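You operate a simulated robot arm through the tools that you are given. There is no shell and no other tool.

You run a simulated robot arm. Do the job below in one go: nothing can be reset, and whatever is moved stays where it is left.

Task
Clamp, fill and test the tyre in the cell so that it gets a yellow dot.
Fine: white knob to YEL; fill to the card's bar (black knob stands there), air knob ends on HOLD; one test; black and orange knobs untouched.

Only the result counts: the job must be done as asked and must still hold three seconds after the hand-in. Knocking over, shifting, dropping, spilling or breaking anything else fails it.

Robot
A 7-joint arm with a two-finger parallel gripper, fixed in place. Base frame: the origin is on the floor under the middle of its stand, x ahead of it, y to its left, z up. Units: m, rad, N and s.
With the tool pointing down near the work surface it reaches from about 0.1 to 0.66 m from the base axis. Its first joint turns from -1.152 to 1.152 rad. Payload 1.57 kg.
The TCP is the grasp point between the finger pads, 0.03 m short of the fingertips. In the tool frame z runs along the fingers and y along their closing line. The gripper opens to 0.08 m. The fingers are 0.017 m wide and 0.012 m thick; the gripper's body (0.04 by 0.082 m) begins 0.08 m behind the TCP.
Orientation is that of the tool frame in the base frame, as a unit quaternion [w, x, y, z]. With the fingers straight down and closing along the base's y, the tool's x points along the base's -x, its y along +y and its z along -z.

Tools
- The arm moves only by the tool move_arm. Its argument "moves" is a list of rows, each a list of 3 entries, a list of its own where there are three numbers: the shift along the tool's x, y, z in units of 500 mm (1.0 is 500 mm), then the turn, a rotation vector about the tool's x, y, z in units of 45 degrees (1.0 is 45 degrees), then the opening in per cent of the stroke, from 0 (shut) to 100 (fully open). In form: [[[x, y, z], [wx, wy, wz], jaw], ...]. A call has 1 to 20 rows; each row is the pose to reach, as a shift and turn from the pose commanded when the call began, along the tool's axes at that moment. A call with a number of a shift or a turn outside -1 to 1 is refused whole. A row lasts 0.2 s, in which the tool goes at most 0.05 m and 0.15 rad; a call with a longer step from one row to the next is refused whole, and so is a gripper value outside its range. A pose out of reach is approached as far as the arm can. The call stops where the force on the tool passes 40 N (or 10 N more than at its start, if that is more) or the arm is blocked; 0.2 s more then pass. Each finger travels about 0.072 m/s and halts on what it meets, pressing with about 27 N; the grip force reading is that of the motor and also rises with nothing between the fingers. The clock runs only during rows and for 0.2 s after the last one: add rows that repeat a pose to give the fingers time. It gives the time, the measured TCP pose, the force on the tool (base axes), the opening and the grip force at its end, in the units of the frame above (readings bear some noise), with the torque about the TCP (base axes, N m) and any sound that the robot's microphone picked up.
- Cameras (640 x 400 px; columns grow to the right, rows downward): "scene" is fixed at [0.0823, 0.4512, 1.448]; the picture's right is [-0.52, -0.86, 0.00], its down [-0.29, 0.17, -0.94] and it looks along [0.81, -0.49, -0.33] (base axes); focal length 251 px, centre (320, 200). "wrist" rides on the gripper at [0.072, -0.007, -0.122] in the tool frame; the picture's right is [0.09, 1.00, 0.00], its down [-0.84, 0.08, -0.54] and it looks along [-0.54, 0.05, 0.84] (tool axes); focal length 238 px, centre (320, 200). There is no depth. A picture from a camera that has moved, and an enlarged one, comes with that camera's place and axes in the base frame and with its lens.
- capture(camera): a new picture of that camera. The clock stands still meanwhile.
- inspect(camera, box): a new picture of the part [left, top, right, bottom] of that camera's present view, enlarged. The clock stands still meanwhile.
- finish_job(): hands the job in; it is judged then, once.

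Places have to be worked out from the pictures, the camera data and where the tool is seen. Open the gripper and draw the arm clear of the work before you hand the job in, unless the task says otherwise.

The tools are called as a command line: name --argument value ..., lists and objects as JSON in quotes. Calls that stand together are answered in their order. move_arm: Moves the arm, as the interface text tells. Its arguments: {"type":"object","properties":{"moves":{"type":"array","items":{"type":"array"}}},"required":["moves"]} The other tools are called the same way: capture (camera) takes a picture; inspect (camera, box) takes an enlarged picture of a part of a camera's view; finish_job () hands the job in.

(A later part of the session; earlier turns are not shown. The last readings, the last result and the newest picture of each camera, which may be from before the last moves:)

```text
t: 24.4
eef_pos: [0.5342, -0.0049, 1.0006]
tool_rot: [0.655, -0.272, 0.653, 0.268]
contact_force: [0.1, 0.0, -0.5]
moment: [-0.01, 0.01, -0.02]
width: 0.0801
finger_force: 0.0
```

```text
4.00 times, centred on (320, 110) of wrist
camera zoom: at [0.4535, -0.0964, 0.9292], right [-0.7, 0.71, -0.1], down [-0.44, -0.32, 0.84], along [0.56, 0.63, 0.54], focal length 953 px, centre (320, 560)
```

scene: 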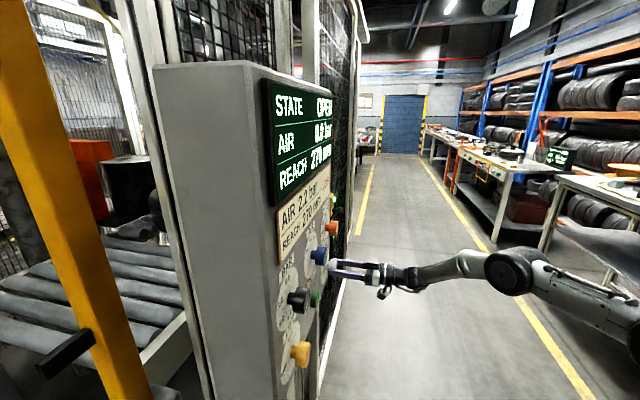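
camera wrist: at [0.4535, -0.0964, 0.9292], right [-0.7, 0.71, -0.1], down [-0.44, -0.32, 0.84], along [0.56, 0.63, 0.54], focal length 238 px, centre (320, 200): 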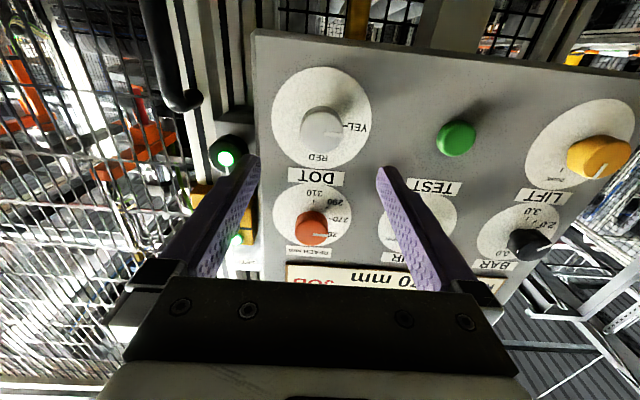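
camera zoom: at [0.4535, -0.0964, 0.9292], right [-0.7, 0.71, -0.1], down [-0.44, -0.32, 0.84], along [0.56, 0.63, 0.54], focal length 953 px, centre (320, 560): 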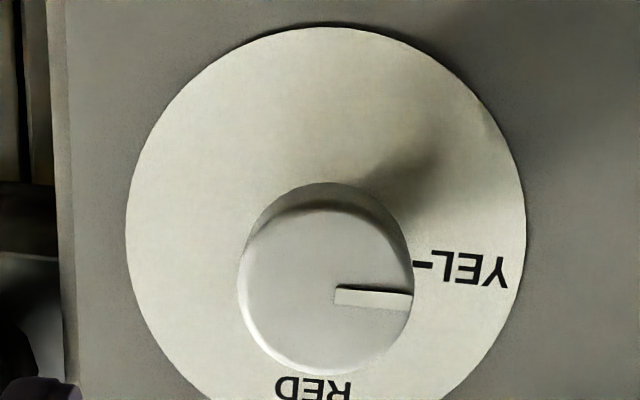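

DOT clearly reads YEL now. Next I'll slide left along the panel, staying 7 cm clear of the caps, to stand off in front of the LIFT knob at e≈0.0805, z≈1.002.

move_arm --moves '[[[-0.001, 0.08, 0], [0, 0, 0], 100], [[-0.002, 0.17, 0], [0, 0, 0], 100], [[-0.003, 0.26, 0], [0, 0, 0], 100], [[-0.003, 0.35, 0], [0, 0, 0], 100], [[-0.003, 0.44, 0], [0, 0, 0], 100], [[-0.003, 0.53, 0], [0, 0, 0], 100], [[-0.003, 0.601, 0], [0, 0, 0], 100]]'

capture --camera "wrist"

inspect --camera "wrist" --box '[240, 60, 400, 160]'

```text
t: 26.0
eef_pos: [0.3239, 0.2075, 0.9997]
tool_rot: [0.654, -0.272, 0.653, 0.268]
contact_force: [-0.2, -1.2, 0.4]
moment: [0.01, 0.0, -0.01]
width: 0.0799
finger_force: 0.1
```

```text
taken
camera wrist: at [0.2427, 0.1164, 0.9294], right [-0.7, 0.71, -0.1], down [-0.44, -0.32, 0.84], along [0.56, 0.63, 0.54], focal length 238 px, centre (320, 200)
```

wrist: 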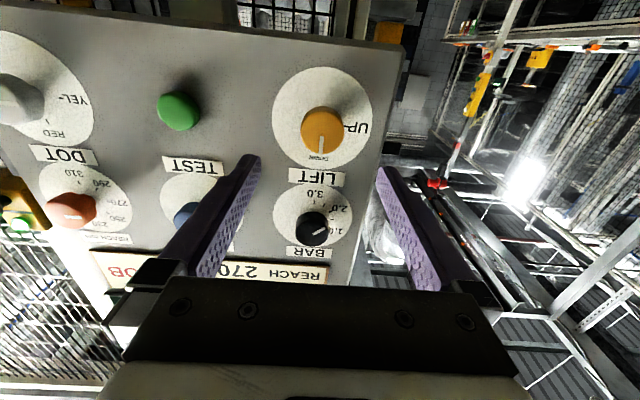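

```text
4.00 times, centred on (320, 110) of wrist
camera zoom: at [0.2427, 0.1164, 0.9294], right [-0.7, 0.71, -0.1], down [-0.44, -0.32, 0.84], along [0.56, 0.63, 0.54], focal length 953 px, centre (320, 560)
```

zoom: 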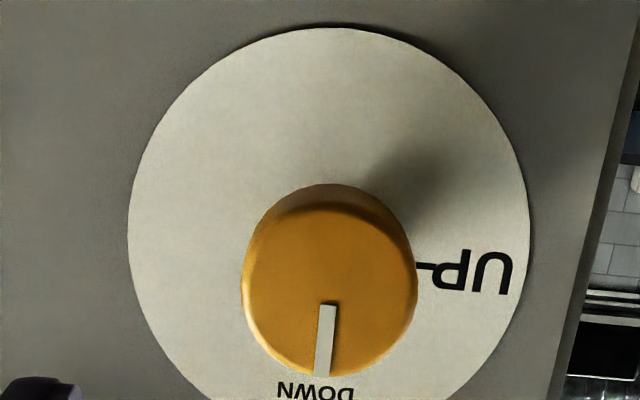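

I'm in front of LIFT (e=0.082, n=0.376, z=1.000); its pointer is on DOWN and its axis is about 1 mm to my left. I'll roll +90° here, keeping clear, so that turning back takes it to UP.

move_arm --moves '[[[-0.001, 0.002, 0], [0, 0, 0.17], 100], [[-0.002, 0.002, 0], [0, 0, 0.34], 100], [[-0.003, 0.002, 0], [0, 0, 0.5], 100], [[-0.003, 0.002, 0], [0, 0, 0.67], 100], [[-0.003, 0.002, 0], [0, 0, 0.84], 100], [[-0.003, 0.002, 0], [0, 0, 1.0], 100]]'

move_arm --moves '[[[0, 0, 0], [0, 0, 0.17], 100], [[0, 0, 0], [0, 0, 0.34], 100], [[0, 0, 0], [0, 0, 0.5], 100], [[0, 0, 0], [0, 0, 0.67], 100], [[0, 0, 0], [0, 0, 0.84], 100], [[0, 0, 0], [0, 0, 1.0], 100]]'

capture --camera "wrist"

```text
t: 27.4
eef_pos: [0.3218, 0.2095, 1.0027]
tool_rot: [0.501, 0.0, 0.707, 0.499]
contact_force: [-0.5, 0.4, 0.4]
moment: [0.0, 0.0, 0.02]
width: 0.0799
finger_force: 0.1
```

```text
t: 28.8
eef_pos: [0.3225, 0.2098, 1.0027]
tool_rot: [0.272, 0.27, 0.653, 0.653]
contact_force: [-0.6, -0.3, 0.9]
moment: [-0.03, -0.02, -0.03]
width: 0.0802
finger_force: 0.0
```

```text
taken
camera wrist: at [0.1858, 0.1739, 0.9963], right [-0.07, 0.07, 1.0], down [0.21, -0.98, 0.08], along [0.98, 0.21, 0.05], focal length 238 px, centre (320, 200)
```

wrist: 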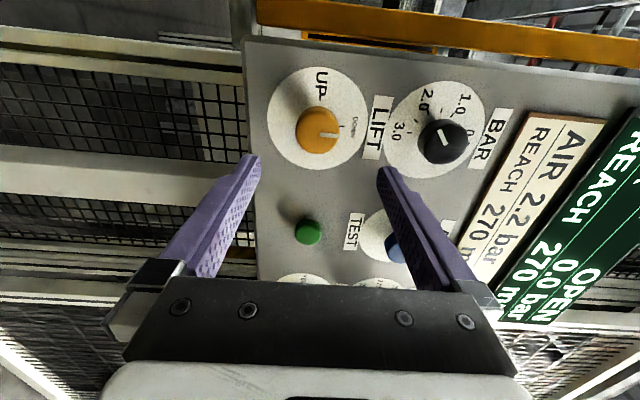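

The +90° roll is done and the display is visible from here too. I'll advance onto the LIFT cap with a 1.5 mm correction to the right.

move_arm --moves '[[[-0.003, 0, 0.06], [0, 0, 0], 100], [[-0.003, 0, 0.11], [0, 0, 0], 100], [[-0.003, 0, 0.15], [0, 0, 0], 100], [[-0.003, 0, 0.18], [0, 0, 0], 100], [[-0.003, 0, 0.197], [0, 0, 0], 100]]'

capture --camera "wrist"

```text
t: 30.0
eef_pos: [0.3943, 0.278, 1.0031]
tool_rot: [0.272, 0.269, 0.654, 0.652]
contact_force: [-0.2, -0.8, -0.6]
moment: [-0.01, 0.01, 0.0]
width: 0.08
finger_force: 0.0
```

```text
taken
camera wrist: at [0.2571, 0.2424, 0.9964], right [-0.07, 0.07, 1.0], down [0.21, -0.98, 0.08], along [0.98, 0.21, 0.05], focal length 238 px, centre (320, 200)
```

wrist: 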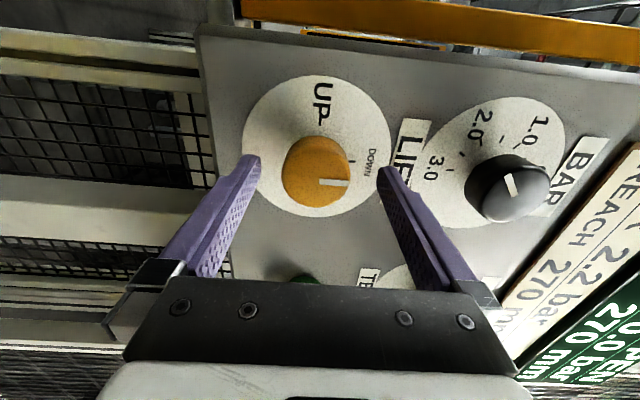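

The LIFT knob is centred between the fingers with no contact force (e=0.082, n=0.475). I'll close on it.

move_arm --moves '[[[0, 0, 0], [0, 0, 0], 60], [[0, 0, 0], [0, 0, 0], 45], [[0, 0, 0], [0, 0, 0], 30], [[0, 0, 0], [0, 0, 0], 30]]'

```text
t: 31.0
eef_pos: [0.3934, 0.277, 0.9992]
tool_rot: [0.271, 0.271, 0.655, 0.651]
contact_force: [6.4, 5.5, -13.1]
moment: [-0.29, 0.27, -0.13]
width: 0.0432
finger_force: 45.1
```

Gripped at 43 mm, with 13 N downward meaning the axis is about 3 mm lower than commanded. I'll shift the commanded centre down and turn the first 45° towards UP.

move_arm --moves '[[[0, -0.006, 0], [0, 0, 0], 30], [[0, -0.006, 0], [0, 0, -0.17], 30], [[0, -0.006, 0], [0, 0, -0.34], 30], [[0, -0.006, 0], [0, 0, -0.5], 30], [[0, -0.006, 0], [0, 0, -0.67], 30], [[0, -0.006, 0], [0, 0, -0.84], 30], [[0, -0.006, 0], [0, 0, -1.0], 30]]'

capture --camera "scene"

```text
t: 32.6
eef_pos: [0.3919, 0.2782, 1.0011]
tool_rot: [0.503, -0.003, 0.706, 0.499]
contact_force: [-19.2, -8.5, 5.0]
moment: [-0.12, 0.14, 0.69]
width: 0.0436
finger_force: 45.1
```

```text
taken
```

scene: 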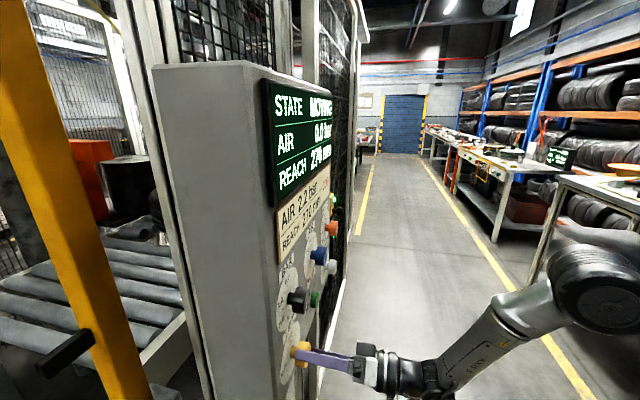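

The display now says MOVING, so LIFT is what drives the clamp. I'll finish the turn to UP, easing slightly back and left to relieve the forces.

move_arm --moves '[[[0.001, 0.001, -0.002], [0, 0, -0.15], 30], [[0.001, 0.001, -0.003], [0, 0, -0.32], 30], [[0.001, 0.001, -0.003], [0, 0, -0.49], 30], [[0.001, 0.001, -0.003], [0, 0, -0.66], 30], [[0.001, 0.001, -0.003], [0, 0, -0.83], 30], [[0.001, 0.001, -0.003], [0, 0, -1.0], 30]]'

capture --camera "wrist"

capture --camera "scene"

inspect --camera "scene" --box '[250, 70, 350, 270]'

inspect --camera "wrist" --box '[240, 110, 400, 210]'

```text
t: 34.0
eef_pos: [0.3915, 0.2791, 1.0016]
tool_rot: [0.655, -0.272, 0.651, 0.269]
contact_force: [6.2, 26.8, 3.1]
moment: [0.47, -0.11, 0.34]
width: 0.0433
finger_force: 44.5
```

```text
taken
camera wrist: at [0.3117, 0.187, 0.9299], right [-0.7, 0.7, -0.1], down [-0.45, -0.33, 0.83], along [0.55, 0.63, 0.54], focal length 238 px, centre (320, 200)
```

wrist: 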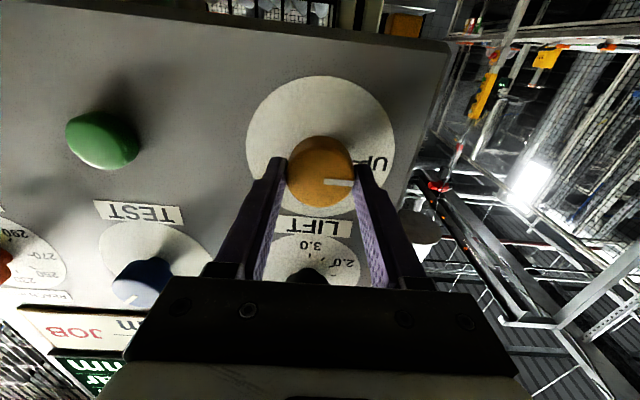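

```text
taken
```

scene: 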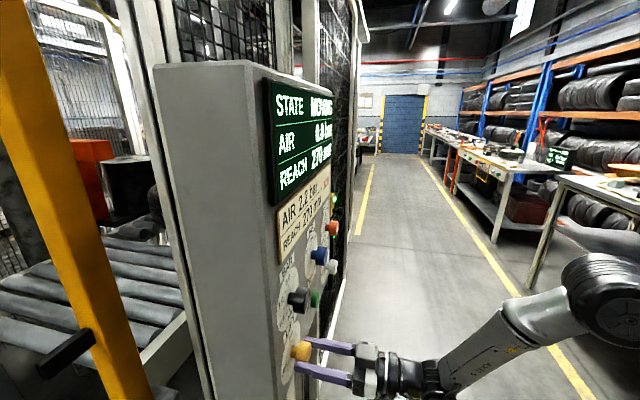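

```text
2.00 times, centred on (300, 170) of scene
camera zoom: at [0.0825, 0.4519, 1.4478], right [-0.52, -0.86, 0.0], down [-0.29, 0.17, -0.94], along [0.81, -0.49, -0.33], focal length 502 px, centre (360, 260)
```

zoom: 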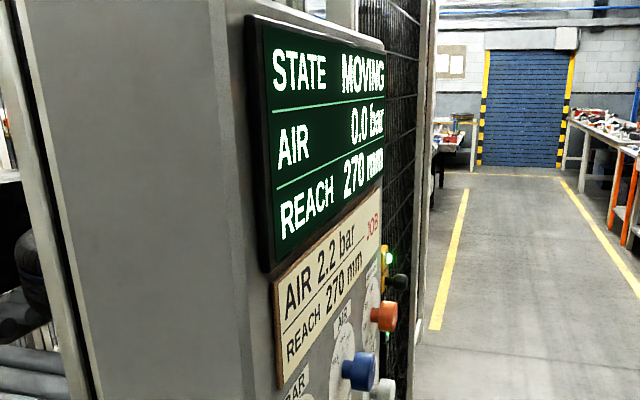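

```text
4.00 times, centred on (320, 160) of wrist
camera zoom: at [0.3117, 0.187, 0.9299], right [-0.7, 0.7, -0.1], down [-0.45, -0.33, 0.83], along [0.55, 0.63, 0.54], focal length 953 px, centre (320, 360)
```

zoom: 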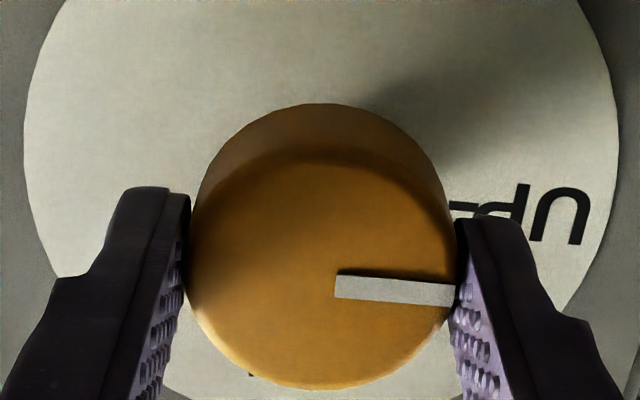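

LIFT now points at UP and the state is MOVING. I'll release, back off and check the display again.

move_arm --moves '[[[0, 0, 0], [0, 0, 0], 60], [[0, 0, 0], [0, 0, 0], 100], [[0, 0, 0], [0, 0, 0], 100], [[0, 0, 0], [0, 0, 0], 100], [[0, 0, -0.05], [0, 0, 0], 100], [[0, 0, -0.12], [0, 0, 0], 100], [[0, 0, -0.2], [0, 0, 0], 100]]'

inspect --camera "scene" --box '[250, 70, 350, 270]'

inspect --camera "wrist" --box '[240, 60, 400, 160]'

capture --camera "wrist"

```text
t: 35.6
eef_pos: [0.3215, 0.206, 1.0009]
tool_rot: [0.654, -0.272, 0.653, 0.268]
contact_force: [-0.9, -0.4, 0.5]
moment: [-0.01, 0.0, 0.03]
width: 0.0801
finger_force: 0.0
```

```text
2.00 times, centred on (300, 170) of scene
camera zoom: at [0.0823, 0.4512, 1.448], right [-0.52, -0.86, 0.0], down [-0.29, 0.17, -0.94], along [0.81, -0.49, -0.33], focal length 502 px, centre (360, 260)
```

zoom: 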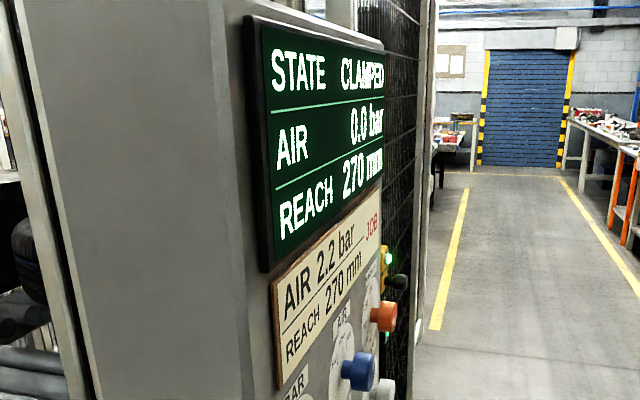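

```text
4.00 times, centred on (320, 110) of wrist
camera zoom: at [0.2404, 0.1152, 0.9288], right [-0.7, 0.7, -0.1], down [-0.44, -0.32, 0.84], along [0.56, 0.63, 0.54], focal length 953 px, centre (320, 560)
```

zoom: 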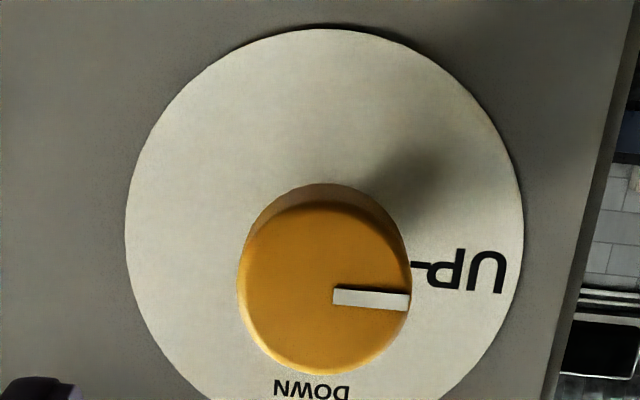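

```text
taken
camera wrist: at [0.2404, 0.1152, 0.9288], right [-0.7, 0.7, -0.1], down [-0.44, -0.32, 0.84], along [0.56, 0.63, 0.54], focal length 238 px, centre (320, 200)
```

wrist: 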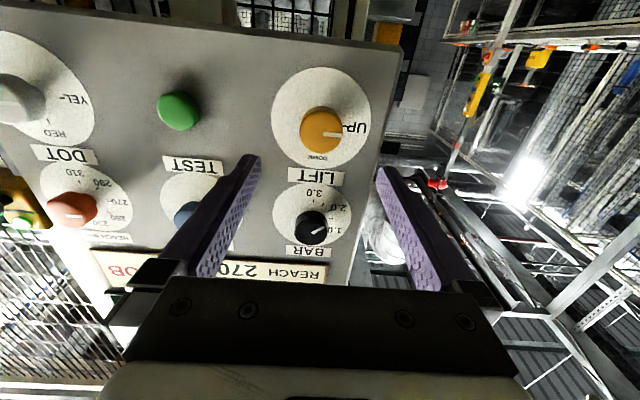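

The state reads CLAMPED. Next is the AIR knob at e≈0.230, z≈1.130; I'll move there at stand-off distance while rolling +45°, then roll another +45°.

move_arm --moves '[[[-0.043, -0.049, 0], [0, 0, 0.17], 100], [[-0.086, -0.099, 0], [0, 0, 0.34], 100], [[-0.129, -0.148, 0], [0, 0, 0.5], 100], [[-0.172, -0.198, 0], [0, 0, 0.67], 100], [[-0.215, -0.247, 0], [0, 0, 0.84], 100], [[-0.258, -0.2966, 0], [0, 0, 1.0], 100]]'

move_arm --moves '[[[0, 0, 0], [0, 0, 0.17], 100], [[0, 0, 0], [0, 0, 0.34], 100], [[0, 0, 0], [0, 0, 0.5], 100], [[0, 0, 0], [0, 0, 0.67], 100], [[0, 0, 0], [0, 0, 0.84], 100], [[0, 0, 0], [0, 0, 1.0], 100]]'

capture --camera "wrist"

inspect --camera "wrist" --box '[240, 60, 400, 180]'

```text
t: 37.0
eef_pos: [0.4254, 0.1019, 1.13]
tool_rot: [0.502, -0.001, 0.707, 0.499]
contact_force: [-0.1, -1.0, 0.5]
moment: [-0.01, 0.0, -0.02]
width: 0.0799
finger_force: 0.1
```

```text
t: 38.4
eef_pos: [0.4252, 0.1018, 1.1313]
tool_rot: [0.272, 0.27, 0.653, 0.653]
contact_force: [0.3, 0.4, -0.4]
moment: [-0.02, -0.02, -0.01]
width: 0.0802
finger_force: 0.0
```

```text
taken
camera wrist: at [0.2886, 0.0663, 1.1236], right [-0.07, 0.07, 1.0], down [0.21, -0.98, 0.08], along [0.98, 0.21, 0.05], focal length 238 px, centre (320, 200)
```

wrist: 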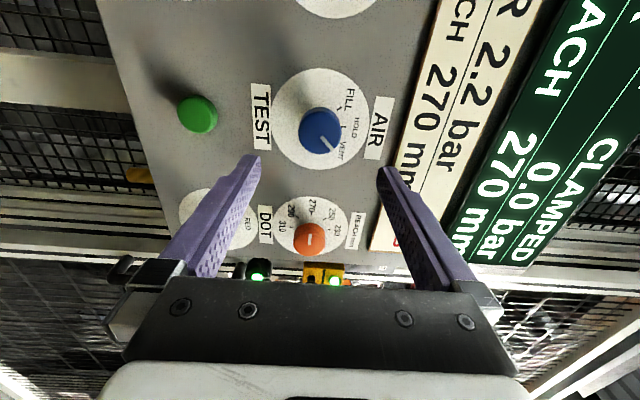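

```text
3.33 times, centred on (320, 120) of wrist
camera zoom: at [0.2886, 0.0663, 1.1236], right [-0.07, 0.07, 1.0], down [0.21, -0.98, 0.08], along [0.98, 0.21, 0.05], focal length 794 px, centre (320, 467)
```

zoom: 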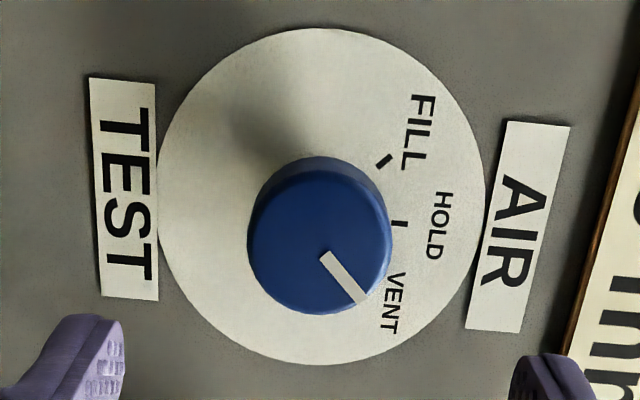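

The AIR knob is on VENT, and its axis is at e≈0.230, z≈1.130, nearly on my line. I'll advance onto it.

move_arm --moves '[[[-0.002, 0, 0.06], [0, 0, 0], 100], [[-0.002, 0, 0.11], [0, 0, 0], 100], [[-0.002, 0, 0.15], [0, 0, 0], 100], [[-0.002, 0, 0.18], [0, 0, 0], 100], [[-0.002, 0, 0.203], [0, 0, 0], 100]]'

capture --camera "wrist"

```text
t: 39.6
eef_pos: [0.4968, 0.1736, 1.1296]
tool_rot: [0.273, 0.269, 0.654, 0.652]
contact_force: [-0.5, -0.1, 0.1]
moment: [-0.02, 0.02, 0.01]
width: 0.0797
finger_force: 0.0
```

```text
taken
camera wrist: at [0.3613, 0.1376, 1.1232], right [-0.07, 0.07, 1.0], down [0.21, -0.98, 0.08], along [0.98, 0.21, 0.05], focal length 238 px, centre (320, 200)
```

wrist: 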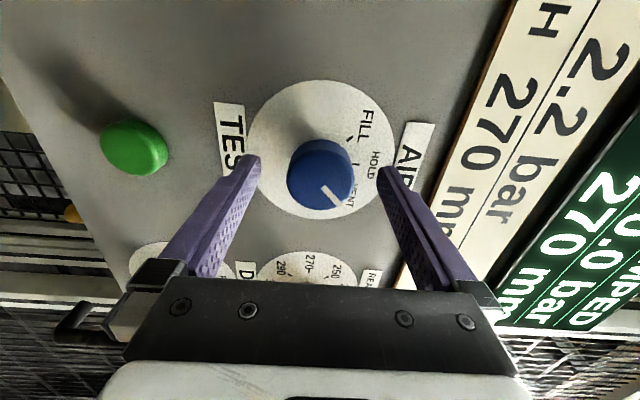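

The AIR knob is centred between the fingertips, force-free, at n=0.474. I'll close on it.

move_arm --moves '[[[0, 0, 0], [0, 0, 0], 60], [[0, 0, 0], [0, 0, 0], 45], [[0, 0, 0], [0, 0, 0], 30], [[0, 0, 0], [0, 0, 0], 30]]'

```text
t: 40.6
eef_pos: [0.4981, 0.174, 1.1299]
tool_rot: [0.273, 0.269, 0.654, 0.652]
contact_force: [3.2, 2.8, 1.9]
moment: [0.0, 0.02, -0.02]
width: 0.0434
finger_force: 44.9
```

The grip is well centred, with only about 4 N. I'll turn -45°, which brings the AIR knob from VENT to HOLD.

move_arm --moves '[[[0, 0, 0], [0, 0, -0.17], 30], [[0, 0, 0], [0, 0, -0.34], 30], [[0, 0, 0], [0, 0, -0.5], 30], [[0, 0, 0], [0, 0, -0.67], 30], [[0, 0, 0], [0, 0, -0.84], 30], [[0, 0, 0], [0, 0, -1.0], 30]]'

capture --camera "wrist"

inspect --camera "scene" --box '[250, 70, 350, 270]'

```text
t: 42.0
eef_pos: [0.4982, 0.1731, 1.1302]
tool_rot: [0.502, -0.002, 0.707, 0.497]
contact_force: [2.0, 3.6, 0.7]
moment: [0.33, -0.32, 0.08]
width: 0.0429
finger_force: 45.4
```

```text
taken
camera wrist: at [0.3798, 0.1189, 1.0743], right [-0.55, 0.55, 0.63], down [-0.01, -0.76, 0.65], along [0.84, 0.35, 0.42], focal length 238 px, centre (320, 200)
```

wrist: 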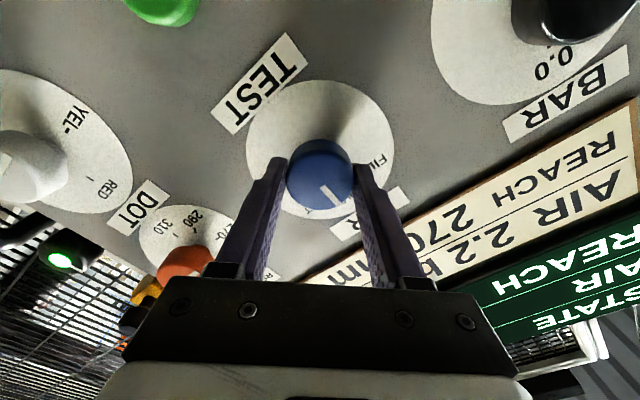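

```text
2.00 times, centred on (300, 170) of scene
camera zoom: at [0.0824, 0.4513, 1.448], right [-0.52, -0.86, 0.0], down [-0.29, 0.17, -0.94], along [0.81, -0.49, -0.33], focal length 502 px, centre (360, 260)
```

zoom: 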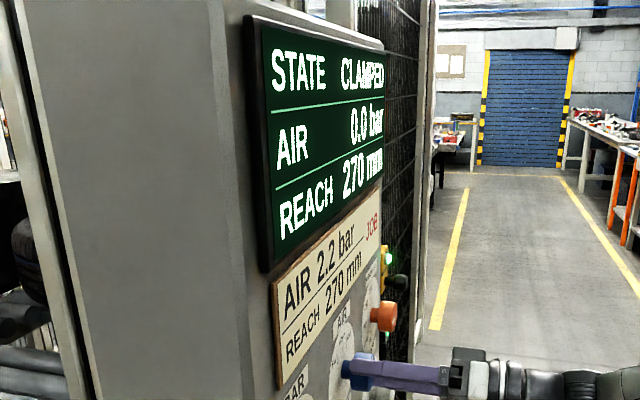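

AIR is at HOLD, 0.0 bar and still CLAMPED. I'll turn on towards FILL in two short moves and check the pressure in between.

move_arm --moves '[[[0, 0, 0], [0, 0, -0.18], 30], [[0, 0, 0], [0, 0, -0.36], 30], [[0, 0, 0], [0, 0, -0.54], 30]]'

inspect --camera "scene" --box '[250, 70, 350, 270]'

```text
t: 42.8
eef_pos: [0.4979, 0.1725, 1.1297]
tool_rot: [0.596, -0.151, 0.691, 0.382]
contact_force: [2.4, 2.5, 0.8]
moment: [0.69, -0.68, -0.04]
width: 0.0433
finger_force: 44.7
```

```text
2.00 times, centred on (300, 170) of scene
camera zoom: at [0.0824, 0.4513, 1.448], right [-0.52, -0.86, 0.0], down [-0.29, 0.17, -0.94], along [0.81, -0.49, -0.33], focal length 502 px, centre (360, 260)
```

zoom: 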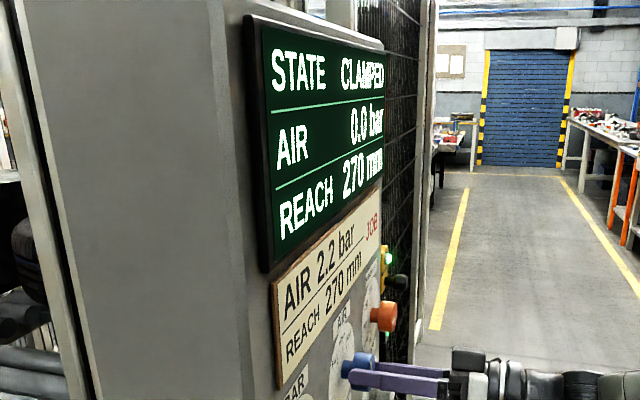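

Still 0.0 bar at about 24° past HOLD. I'll complete the turn to FILL and look at the pressure straight after.

move_arm --moves '[[[0, 0, 0], [0, 0, -0.16], 30], [[0, 0, 0], [0, 0, -0.32], 30], [[0, 0, 0], [0, 0, -0.46], 30]]'

inspect --camera "scene" --box '[250, 70, 350, 270]'

capture --camera "wrist"

```text
t: 43.6
eef_pos: [0.4971, 0.1733, 1.1299]
tool_rot: [0.655, -0.272, 0.652, 0.268]
contact_force: [7.4, 4.0, 2.0]
moment: [0.52, -0.32, -0.07]
width: 0.0432
finger_force: 44.5
```

```text
2.00 times, centred on (300, 170) of scene
camera zoom: at [0.0825, 0.4513, 1.448], right [-0.52, -0.86, 0.0], down [-0.29, 0.17, -0.94], along [0.81, -0.49, -0.33], focal length 502 px, centre (360, 260)
```

zoom: 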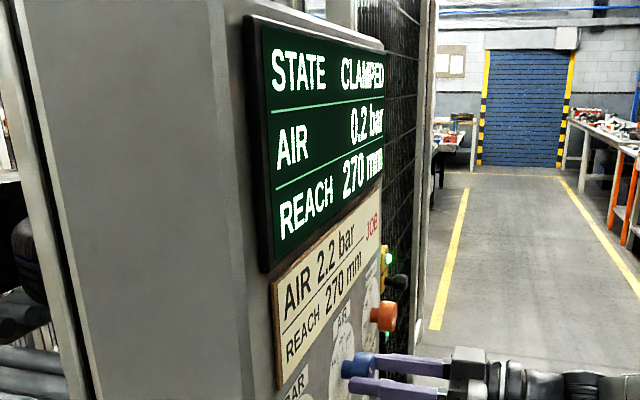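

```text
taken
camera wrist: at [0.4172, 0.0813, 1.0582], right [-0.7, 0.71, -0.1], down [-0.44, -0.32, 0.84], along [0.56, 0.63, 0.54], focal length 238 px, centre (320, 200)
```

wrist: 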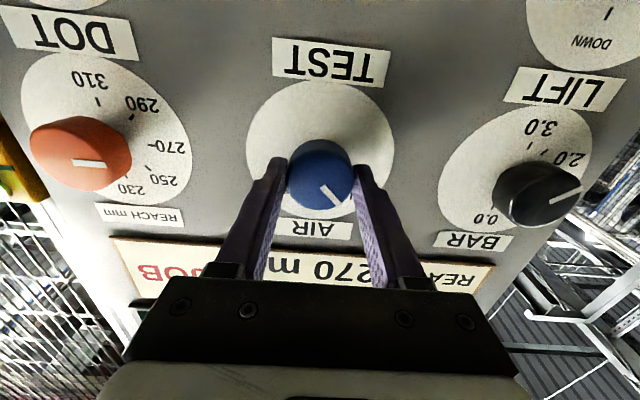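

The tyre is filling: 0.2 bar with AIR on FILL. I'll hold still for about a second and read it again.

move_arm --moves '[[[0, 0, 0], [0, 0, 0], 30], [[0, 0, 0], [0, 0, 0], 30], [[0, 0, 0], [0, 0, 0], 30], [[0, 0, 0], [0, 0, 0], 30]]'

inspect --camera "scene" --box '[250, 70, 350, 270]'

```text
t: 44.6
eef_pos: [0.4981, 0.1732, 1.1289]
tool_rot: [0.654, -0.272, 0.653, 0.269]
contact_force: [7.8, 3.2, 3.3]
moment: [-0.06, 0.09, -0.09]
width: 0.0429
finger_force: 45.3
```

```text
2.00 times, centred on (300, 170) of scene
camera zoom: at [0.0825, 0.4513, 1.448], right [-0.52, -0.86, 0.0], down [-0.29, 0.17, -0.94], along [0.81, -0.49, -0.33], focal length 502 px, centre (360, 260)
```

zoom: 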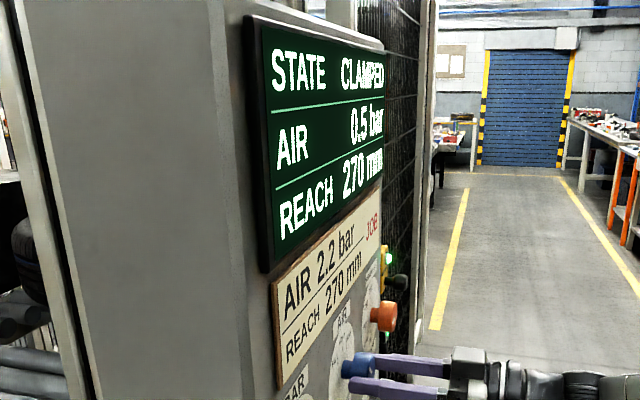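

0.5 bar after one second, so it fills at roughly 0.3 bar/s. I'll wait about 3 s and read it again.

move_arm --moves '[[[0, 0, 0], [0, 0, 0], 30], [[0, 0, 0], [0, 0, 0], 30], [[0, 0, 0], [0, 0, 0], 30], [[0, 0, 0], [0, 0, 0], 30], [[0, 0, 0], [0, 0, 0], 30], [[0, 0, 0], [0, 0, 0], 30], [[0, 0, 0], [0, 0, 0], 30], [[0, 0, 0], [0, 0, 0], 30], [[0, 0, 0], [0, 0, 0], 30], [[0, 0, 0], [0, 0, 0], 30], [[0, 0, 0], [0, 0, 0], 30], [[0, 0, 0], [0, 0, 0], 30], [[0, 0, 0], [0, 0, 0], 30], [[0, 0, 0], [0, 0, 0], 30]]'

inspect --camera "scene" --box '[250, 70, 350, 270]'

```text
t: 47.6
eef_pos: [0.4986, 0.1731, 1.1302]
tool_rot: [0.655, -0.27, 0.653, 0.268]
contact_force: [8.3, 1.6, 4.4]
moment: [0.08, -0.03, -0.11]
width: 0.0429
finger_force: 45.2
```

```text
2.00 times, centred on (300, 170) of scene
camera zoom: at [0.0825, 0.4512, 1.448], right [-0.52, -0.86, 0.0], down [-0.29, 0.17, -0.94], along [0.81, -0.49, -0.33], focal length 502 px, centre (360, 260)
```

zoom: 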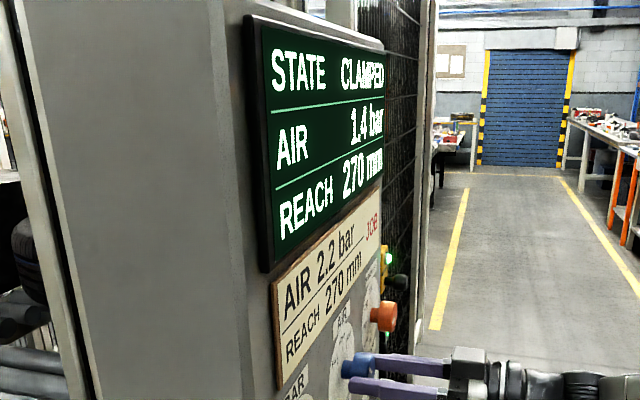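

1.4 bar, still 0.3 bar/s, so 2.2 bar is about 2.7 s away. I'll wait 2 s and check.

move_arm --moves '[[[0, 0, 0], [0, 0, 0], 30], [[0, 0, 0], [0, 0, 0], 30], [[0, 0, 0], [0, 0, 0], 30], [[0, 0, 0], [0, 0, 0], 30], [[0, 0, 0], [0, 0, 0], 30], [[0, 0, 0], [0, 0, 0], 30], [[0, 0, 0], [0, 0, 0], 30], [[0, 0, 0], [0, 0, 0], 30], [[0, 0, 0], [0, 0, 0], 30]]'

inspect --camera "scene" --box '[290, 90, 350, 170]'

```text
t: 49.6
eef_pos: [0.4974, 0.1724, 1.1303]
tool_rot: [0.655, -0.272, 0.652, 0.268]
contact_force: [7.9, 1.0, 4.9]
moment: [0.15, -0.08, -0.16]
width: 0.0428
finger_force: 45.4
```

```text
5.00 times, centred on (320, 130) of scene
camera zoom: at [0.0825, 0.4512, 1.448], right [-0.52, -0.86, 0.0], down [-0.29, 0.17, -0.94], along [0.81, -0.49, -0.33], focal length 1255 px, centre (320, 550)
```

zoom: 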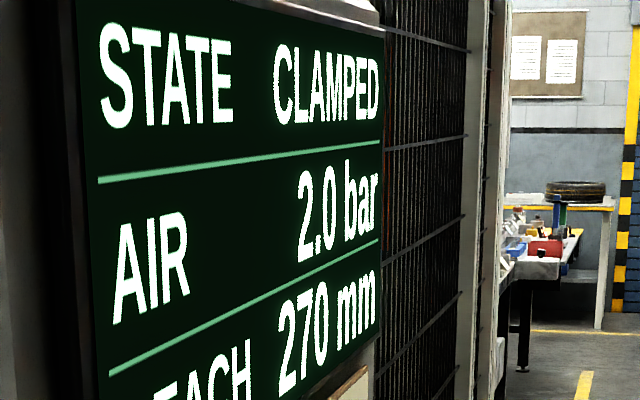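

2.0 bar. I'll start turning back now, to about 16° short of FILL and still in its zone, so that one small step afterwards cuts the fill right at 2.2.

move_arm --moves '[[[0, 0, 0], [0, 0, 0.18], 30], [[0, 0, 0], [0, 0, 0.36], 30]]'

inspect --camera "scene" --box '[290, 90, 350, 170]'

```text
t: 50.2
eef_pos: [0.4978, 0.1728, 1.1309]
tool_rot: [0.61, -0.176, 0.685, 0.357]
contact_force: [6.7, 1.0, 5.1]
moment: [-0.51, 0.47, -0.26]
width: 0.0433
finger_force: 45.2
```

```text
5.00 times, centred on (320, 130) of scene
camera zoom: at [0.0824, 0.4512, 1.448], right [-0.52, -0.86, 0.0], down [-0.29, 0.17, -0.94], along [0.81, -0.49, -0.33], focal length 1255 px, centre (320, 550)
```

zoom: 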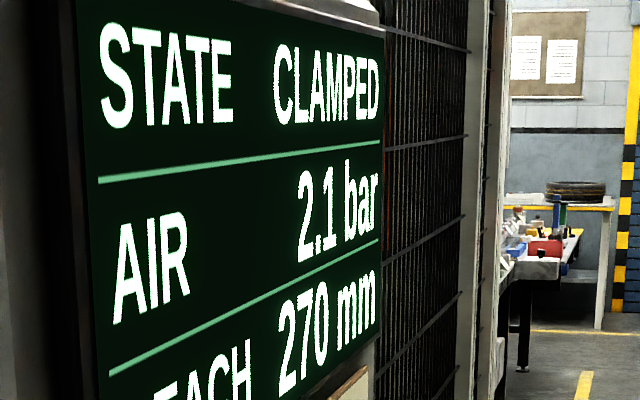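

2.1 bar (about 2.14 by the rate). One more step of the same size should cut the fill right around 2.2.

move_arm --moves '[[[0, 0, 0], [0, 0, 0.18], 30]]'

inspect --camera "scene" --box '[290, 90, 350, 170]'

```text
t: 50.6
eef_pos: [0.4979, 0.1728, 1.1296]
tool_rot: [0.583, -0.128, 0.695, 0.401]
contact_force: [6.8, 3.9, 5.1]
moment: [-0.49, 0.48, -0.06]
width: 0.043
finger_force: 44.4
```

```text
5.00 times, centred on (320, 130) of scene
camera zoom: at [0.0824, 0.4512, 1.448], right [-0.52, -0.86, 0.0], down [-0.29, 0.17, -0.94], along [0.81, -0.49, -0.33], focal length 1255 px, centre (320, 550)
```

zoom: 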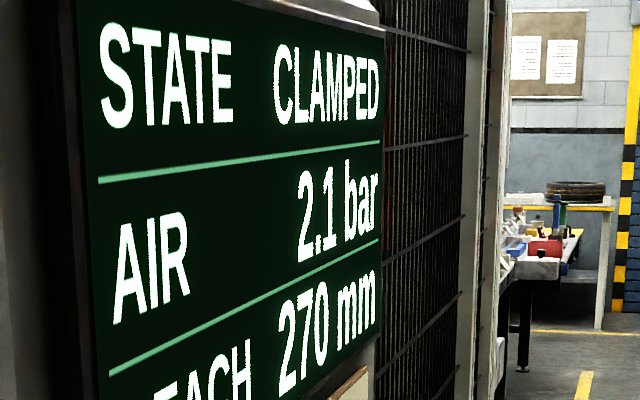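

Still 2.1 bar, so the fill has just been cut. I'll step back towards FILL by the same small angle to top it up, watching the reading.

move_arm --moves '[[[0, 0, 0], [0, 0, -0.18], 30]]'

inspect --camera "scene" --box '[290, 90, 350, 170]'

```text
t: 51.0
eef_pos: [0.4972, 0.1727, 1.1293]
tool_rot: [0.61, -0.176, 0.685, 0.358]
contact_force: [6.2, 2.8, 2.8]
moment: [0.65, -0.63, -0.01]
width: 0.0429
finger_force: 44.8
```

```text
5.00 times, centred on (320, 130) of scene
camera zoom: at [0.0825, 0.4512, 1.448], right [-0.52, -0.86, 0.0], down [-0.29, 0.17, -0.94], along [0.81, -0.49, -0.33], focal length 1255 px, centre (320, 550)
```

zoom: 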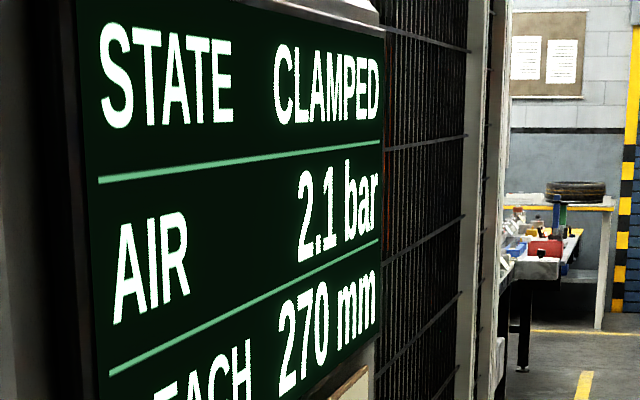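

Still 2.1 bar at 16° from FILL, so the fill zone must be narrower. I'll take another small step towards FILL.

move_arm --moves '[[[0, 0, 0], [0, 0, -0.15], 30]]'

inspect --camera "scene" --box '[290, 90, 350, 170]'

```text
t: 51.4
eef_pos: [0.4974, 0.1725, 1.13]
tool_rot: [0.63, -0.218, 0.673, 0.321]
contact_force: [3.8, 1.1, 1.8]
moment: [0.66, -0.68, 0.09]
width: 0.0431
finger_force: 44.7
```

```text
5.00 times, centred on (320, 130) of scene
camera zoom: at [0.0824, 0.4512, 1.448], right [-0.52, -0.86, 0.0], down [-0.29, 0.17, -0.94], along [0.81, -0.49, -0.33], focal length 1255 px, centre (320, 550)
```

zoom: 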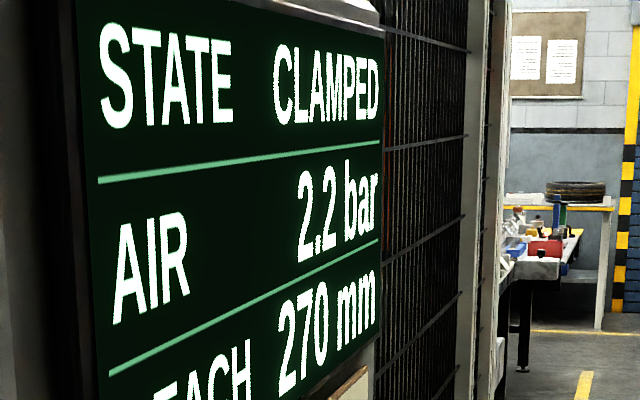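

2.2 bar. I'll turn straight back to HOLD now.

move_arm --moves '[[[0, 0, 0], [0, 0, 0.19], 30], [[0, 0, 0], [0, 0, 0.37], 30], [[0, 0, 0], [0, 0, 0.55], 30], [[0, 0, 0], [0, 0, 0.72], 30], [[0, 0, 0], [0, 0, 0.79], 30], [[0, 0, 0], [0, 0, 0.79], 30]]'

inspect --camera "scene" --box '[290, 90, 350, 170]'

capture --camera "wrist"

inspect --camera "wrist" --box '[240, 110, 400, 230]'

```text
t: 52.8
eef_pos: [0.4975, 0.1737, 1.129]
tool_rot: [0.502, 0.0, 0.707, 0.499]
contact_force: [0.8, 2.5, 4.1]
moment: [-0.16, 0.14, 0.35]
width: 0.0432
finger_force: 45.2
```

```text
5.00 times, centred on (320, 130) of scene
camera zoom: at [0.0822, 0.4513, 1.448], right [-0.52, -0.86, 0.0], down [-0.29, 0.17, -0.94], along [0.81, -0.49, -0.33], focal length 1255 px, centre (320, 550)
```

zoom: 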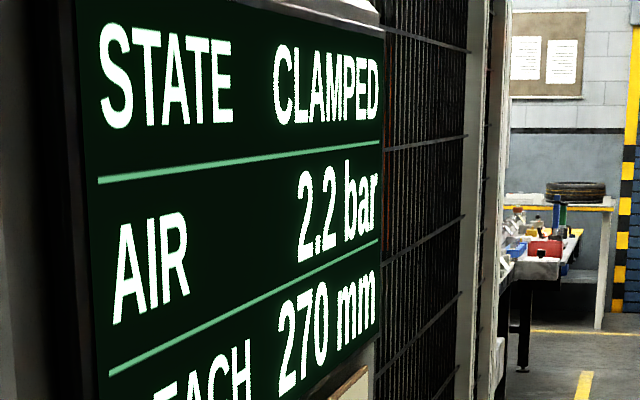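

```text
taken
camera wrist: at [0.3795, 0.119, 1.0744], right [-0.55, 0.55, 0.64], down [-0.01, -0.76, 0.65], along [0.84, 0.35, 0.42], focal length 238 px, centre (320, 200)
```

wrist: 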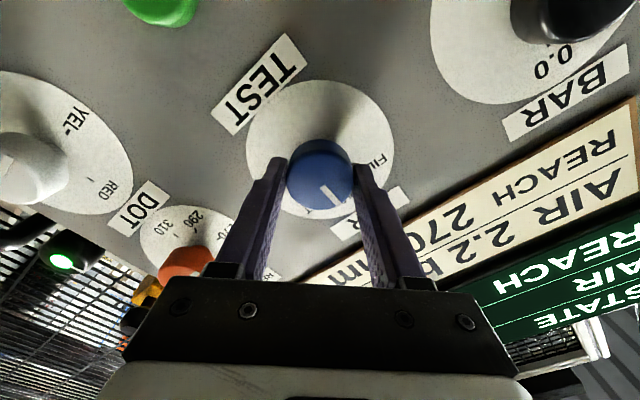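

```text
3.33 times, centred on (320, 170) of wrist
camera zoom: at [0.3795, 0.119, 1.0744], right [-0.55, 0.55, 0.64], down [-0.01, -0.76, 0.65], along [0.84, 0.35, 0.42], focal length 794 px, centre (320, 300)
```

zoom: 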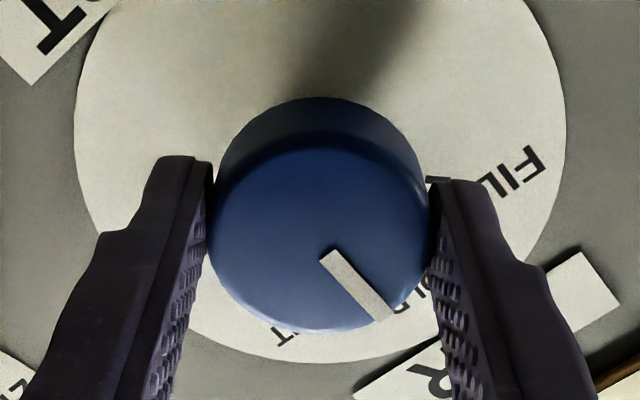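

2.2 bar on HOLD. I'll release, back off and check that the pointer stays on HOLD and the pressure stays put.

move_arm --moves '[[[0, 0, 0], [0, 0, 0], 60], [[0, 0, 0], [0, 0, 0], 100], [[0, 0, 0], [0, 0, 0], 100], [[0, 0, 0], [0, 0, 0], 100], [[0, 0, -0.05], [0, 0, 0], 100], [[0, 0, -0.12], [0, 0, 0], 100], [[0, 0, -0.2], [0, 0, 0], 100]]'

inspect --camera "scene" --box '[250, 70, 350, 270]'

capture --camera "wrist"

inspect --camera "wrist" --box '[240, 60, 400, 180]'

```text
t: 54.4
eef_pos: [0.4263, 0.1022, 1.1299]
tool_rot: [0.502, 0.0, 0.707, 0.498]
contact_force: [0.2, -0.4, -0.6]
moment: [-0.01, -0.01, 0.03]
width: 0.0802
finger_force: 0.0
```

```text
2.00 times, centred on (300, 170) of scene
camera zoom: at [0.0823, 0.4512, 1.448], right [-0.52, -0.86, 0.0], down [-0.29, 0.17, -0.94], along [0.81, -0.49, -0.33], focal length 502 px, centre (360, 260)
```

zoom: 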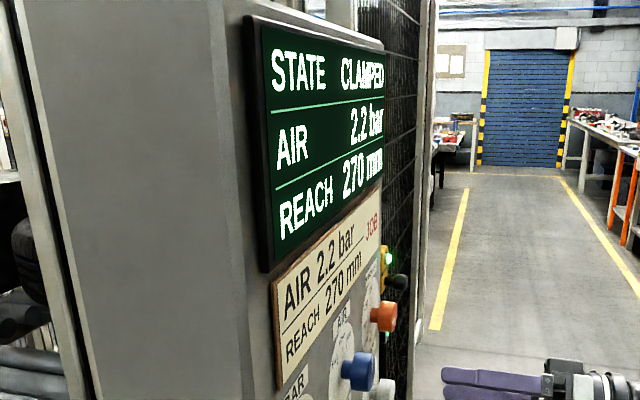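

```text
taken
camera wrist: at [0.3079, 0.0477, 1.0742], right [-0.54, 0.55, 0.64], down [-0.01, -0.76, 0.65], along [0.84, 0.35, 0.42], focal length 238 px, centre (320, 200)
```

wrist: 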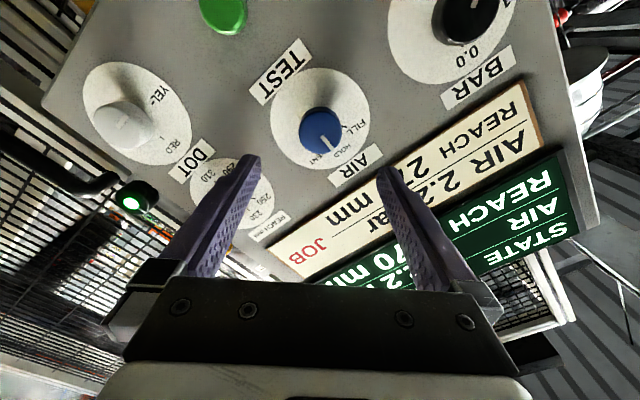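

```text
3.33 times, centred on (320, 120) of wrist
camera zoom: at [0.3079, 0.0477, 1.0742], right [-0.54, 0.55, 0.64], down [-0.01, -0.76, 0.65], along [0.84, 0.35, 0.42], focal length 794 px, centre (320, 467)
```

zoom: 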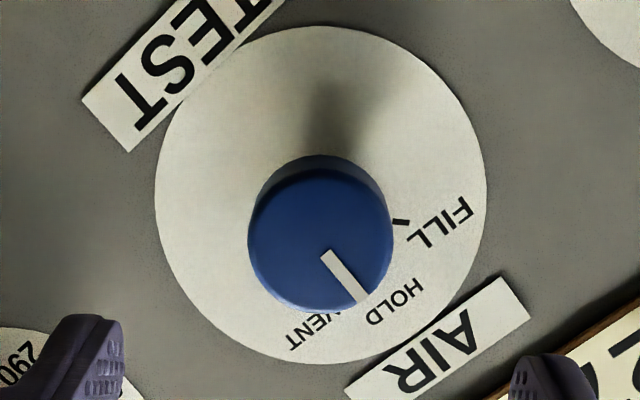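

The pressure holds at 2.2 and the state is CLAMPED. I'll drop down in front of the TEST button while rolling back to 0° and shutting the fingers, then look at both the button and the AIR pointer from there.

move_arm --moves '[[[0.03, -0.03, 0], [0, 0, -0.17], 80], [[0.06, -0.06, 0], [0, 0, -0.34], 60], [[0.09, -0.09, 0], [0, 0, -0.5], 40], [[0.12, -0.12, 0], [0, 0, -0.67], 20], [[0.15, -0.15, 0], [0, 0, -0.84], 0], [[0.18, -0.18, 0], [0, 0, -1.0], 0], [[0.18, -0.18, 0], [0, 0, -1.0], 0]]'

capture --camera "wrist"

inspect --camera "wrist" --box '[240, 60, 400, 180]'

inspect --camera "wrist" --box '[240, 170, 400, 290]'

```text
t: 56.0
eef_pos: [0.427, 0.1017, 1.0005]
tool_rot: [0.655, -0.272, 0.652, 0.268]
contact_force: [-1.0, -0.2, -0.4]
moment: [-0.01, -0.02, -0.01]
width: 0.0
finger_force: 21.0
```

```text
taken
camera wrist: at [0.3464, 0.0096, 0.9304], right [-0.7, 0.71, -0.1], down [-0.44, -0.32, 0.84], along [0.56, 0.63, 0.54], focal length 238 px, centre (320, 200)
```

wrist: 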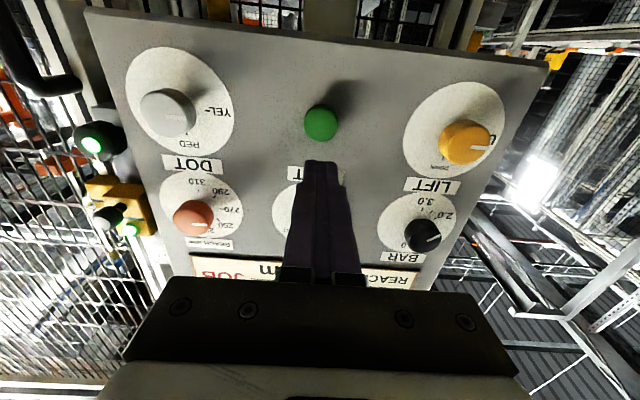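

```text
3.33 times, centred on (320, 120) of wrist
camera zoom: at [0.3464, 0.0096, 0.9304], right [-0.7, 0.71, -0.1], down [-0.44, -0.32, 0.84], along [0.56, 0.63, 0.54], focal length 794 px, centre (320, 467)
```

zoom: 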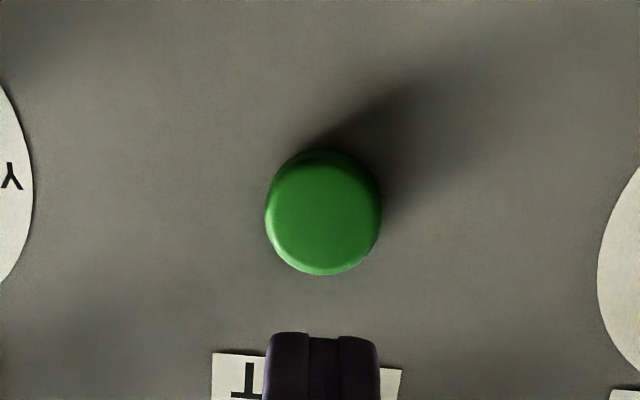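

```text
3.33 times, centred on (320, 230) of wrist
camera zoom: at [0.3464, 0.0096, 0.9304], right [-0.7, 0.71, -0.1], down [-0.44, -0.32, 0.84], along [0.56, 0.63, 0.54], focal length 794 px, centre (320, 100)
```

zoom: 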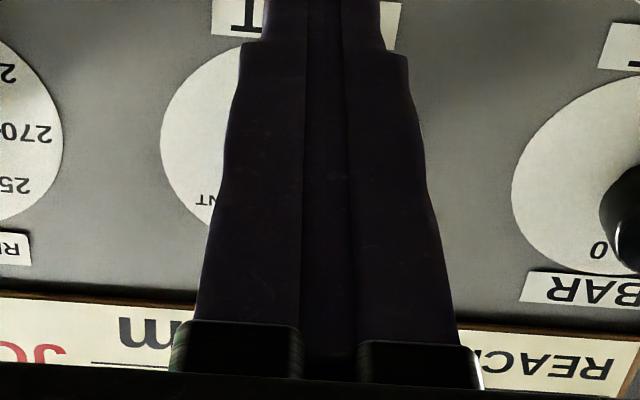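

The button is centred at e≈0.2306, z≈0.997, right in line with the shut fingertips. Before pressing I'll briefly open the fingers to check the AIR pointer between them.

move_arm --moves '[[[0, 0, 0], [0, 0, 0], 50], [[0, 0, 0], [0, 0, 0], 100], [[0, 0, 0], [0, 0, 0], 100]]'

inspect --camera "wrist" --box '[260, 180, 380, 270]'

inspect --camera "scene" --box '[290, 90, 350, 170]'

```text
t: 56.8
eef_pos: [0.4277, 0.1012, 1.002]
tool_rot: [0.654, -0.271, 0.653, 0.269]
contact_force: [0.3, -0.4, -0.3]
moment: [0.01, -0.02, 0.02]
width: 0.0803
finger_force: 0.1
```

```text
4.44 times, centred on (320, 225) of wrist
camera zoom: at [0.3463, 0.0097, 0.9306], right [-0.7, 0.71, -0.1], down [-0.44, -0.32, 0.84], along [0.56, 0.63, 0.54], focal length 1059 px, centre (320, 89)
```

zoom: 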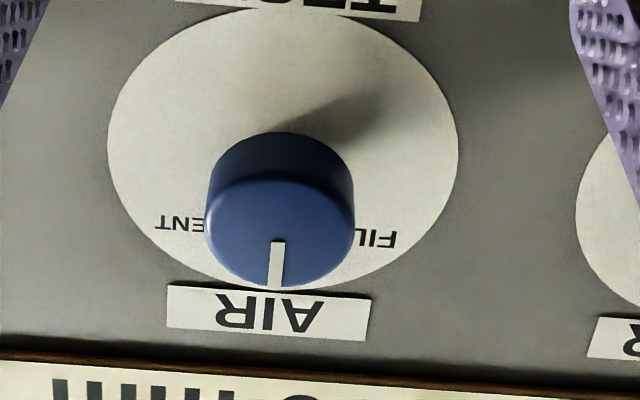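

```text
5.00 times, centred on (320, 130) of scene
camera zoom: at [0.0823, 0.4512, 1.448], right [-0.52, -0.86, 0.0], down [-0.29, 0.17, -0.94], along [0.81, -0.49, -0.33], focal length 1255 px, centre (320, 550)
```

zoom: 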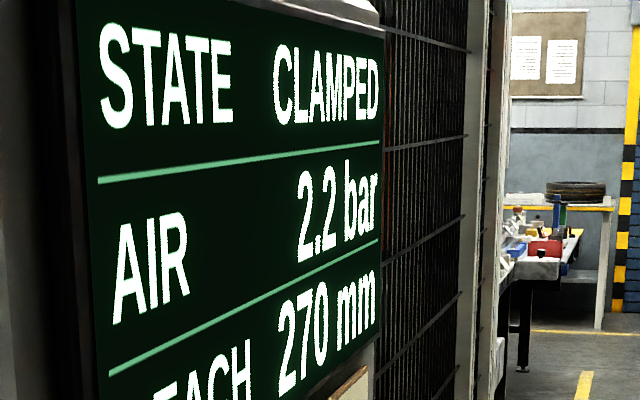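

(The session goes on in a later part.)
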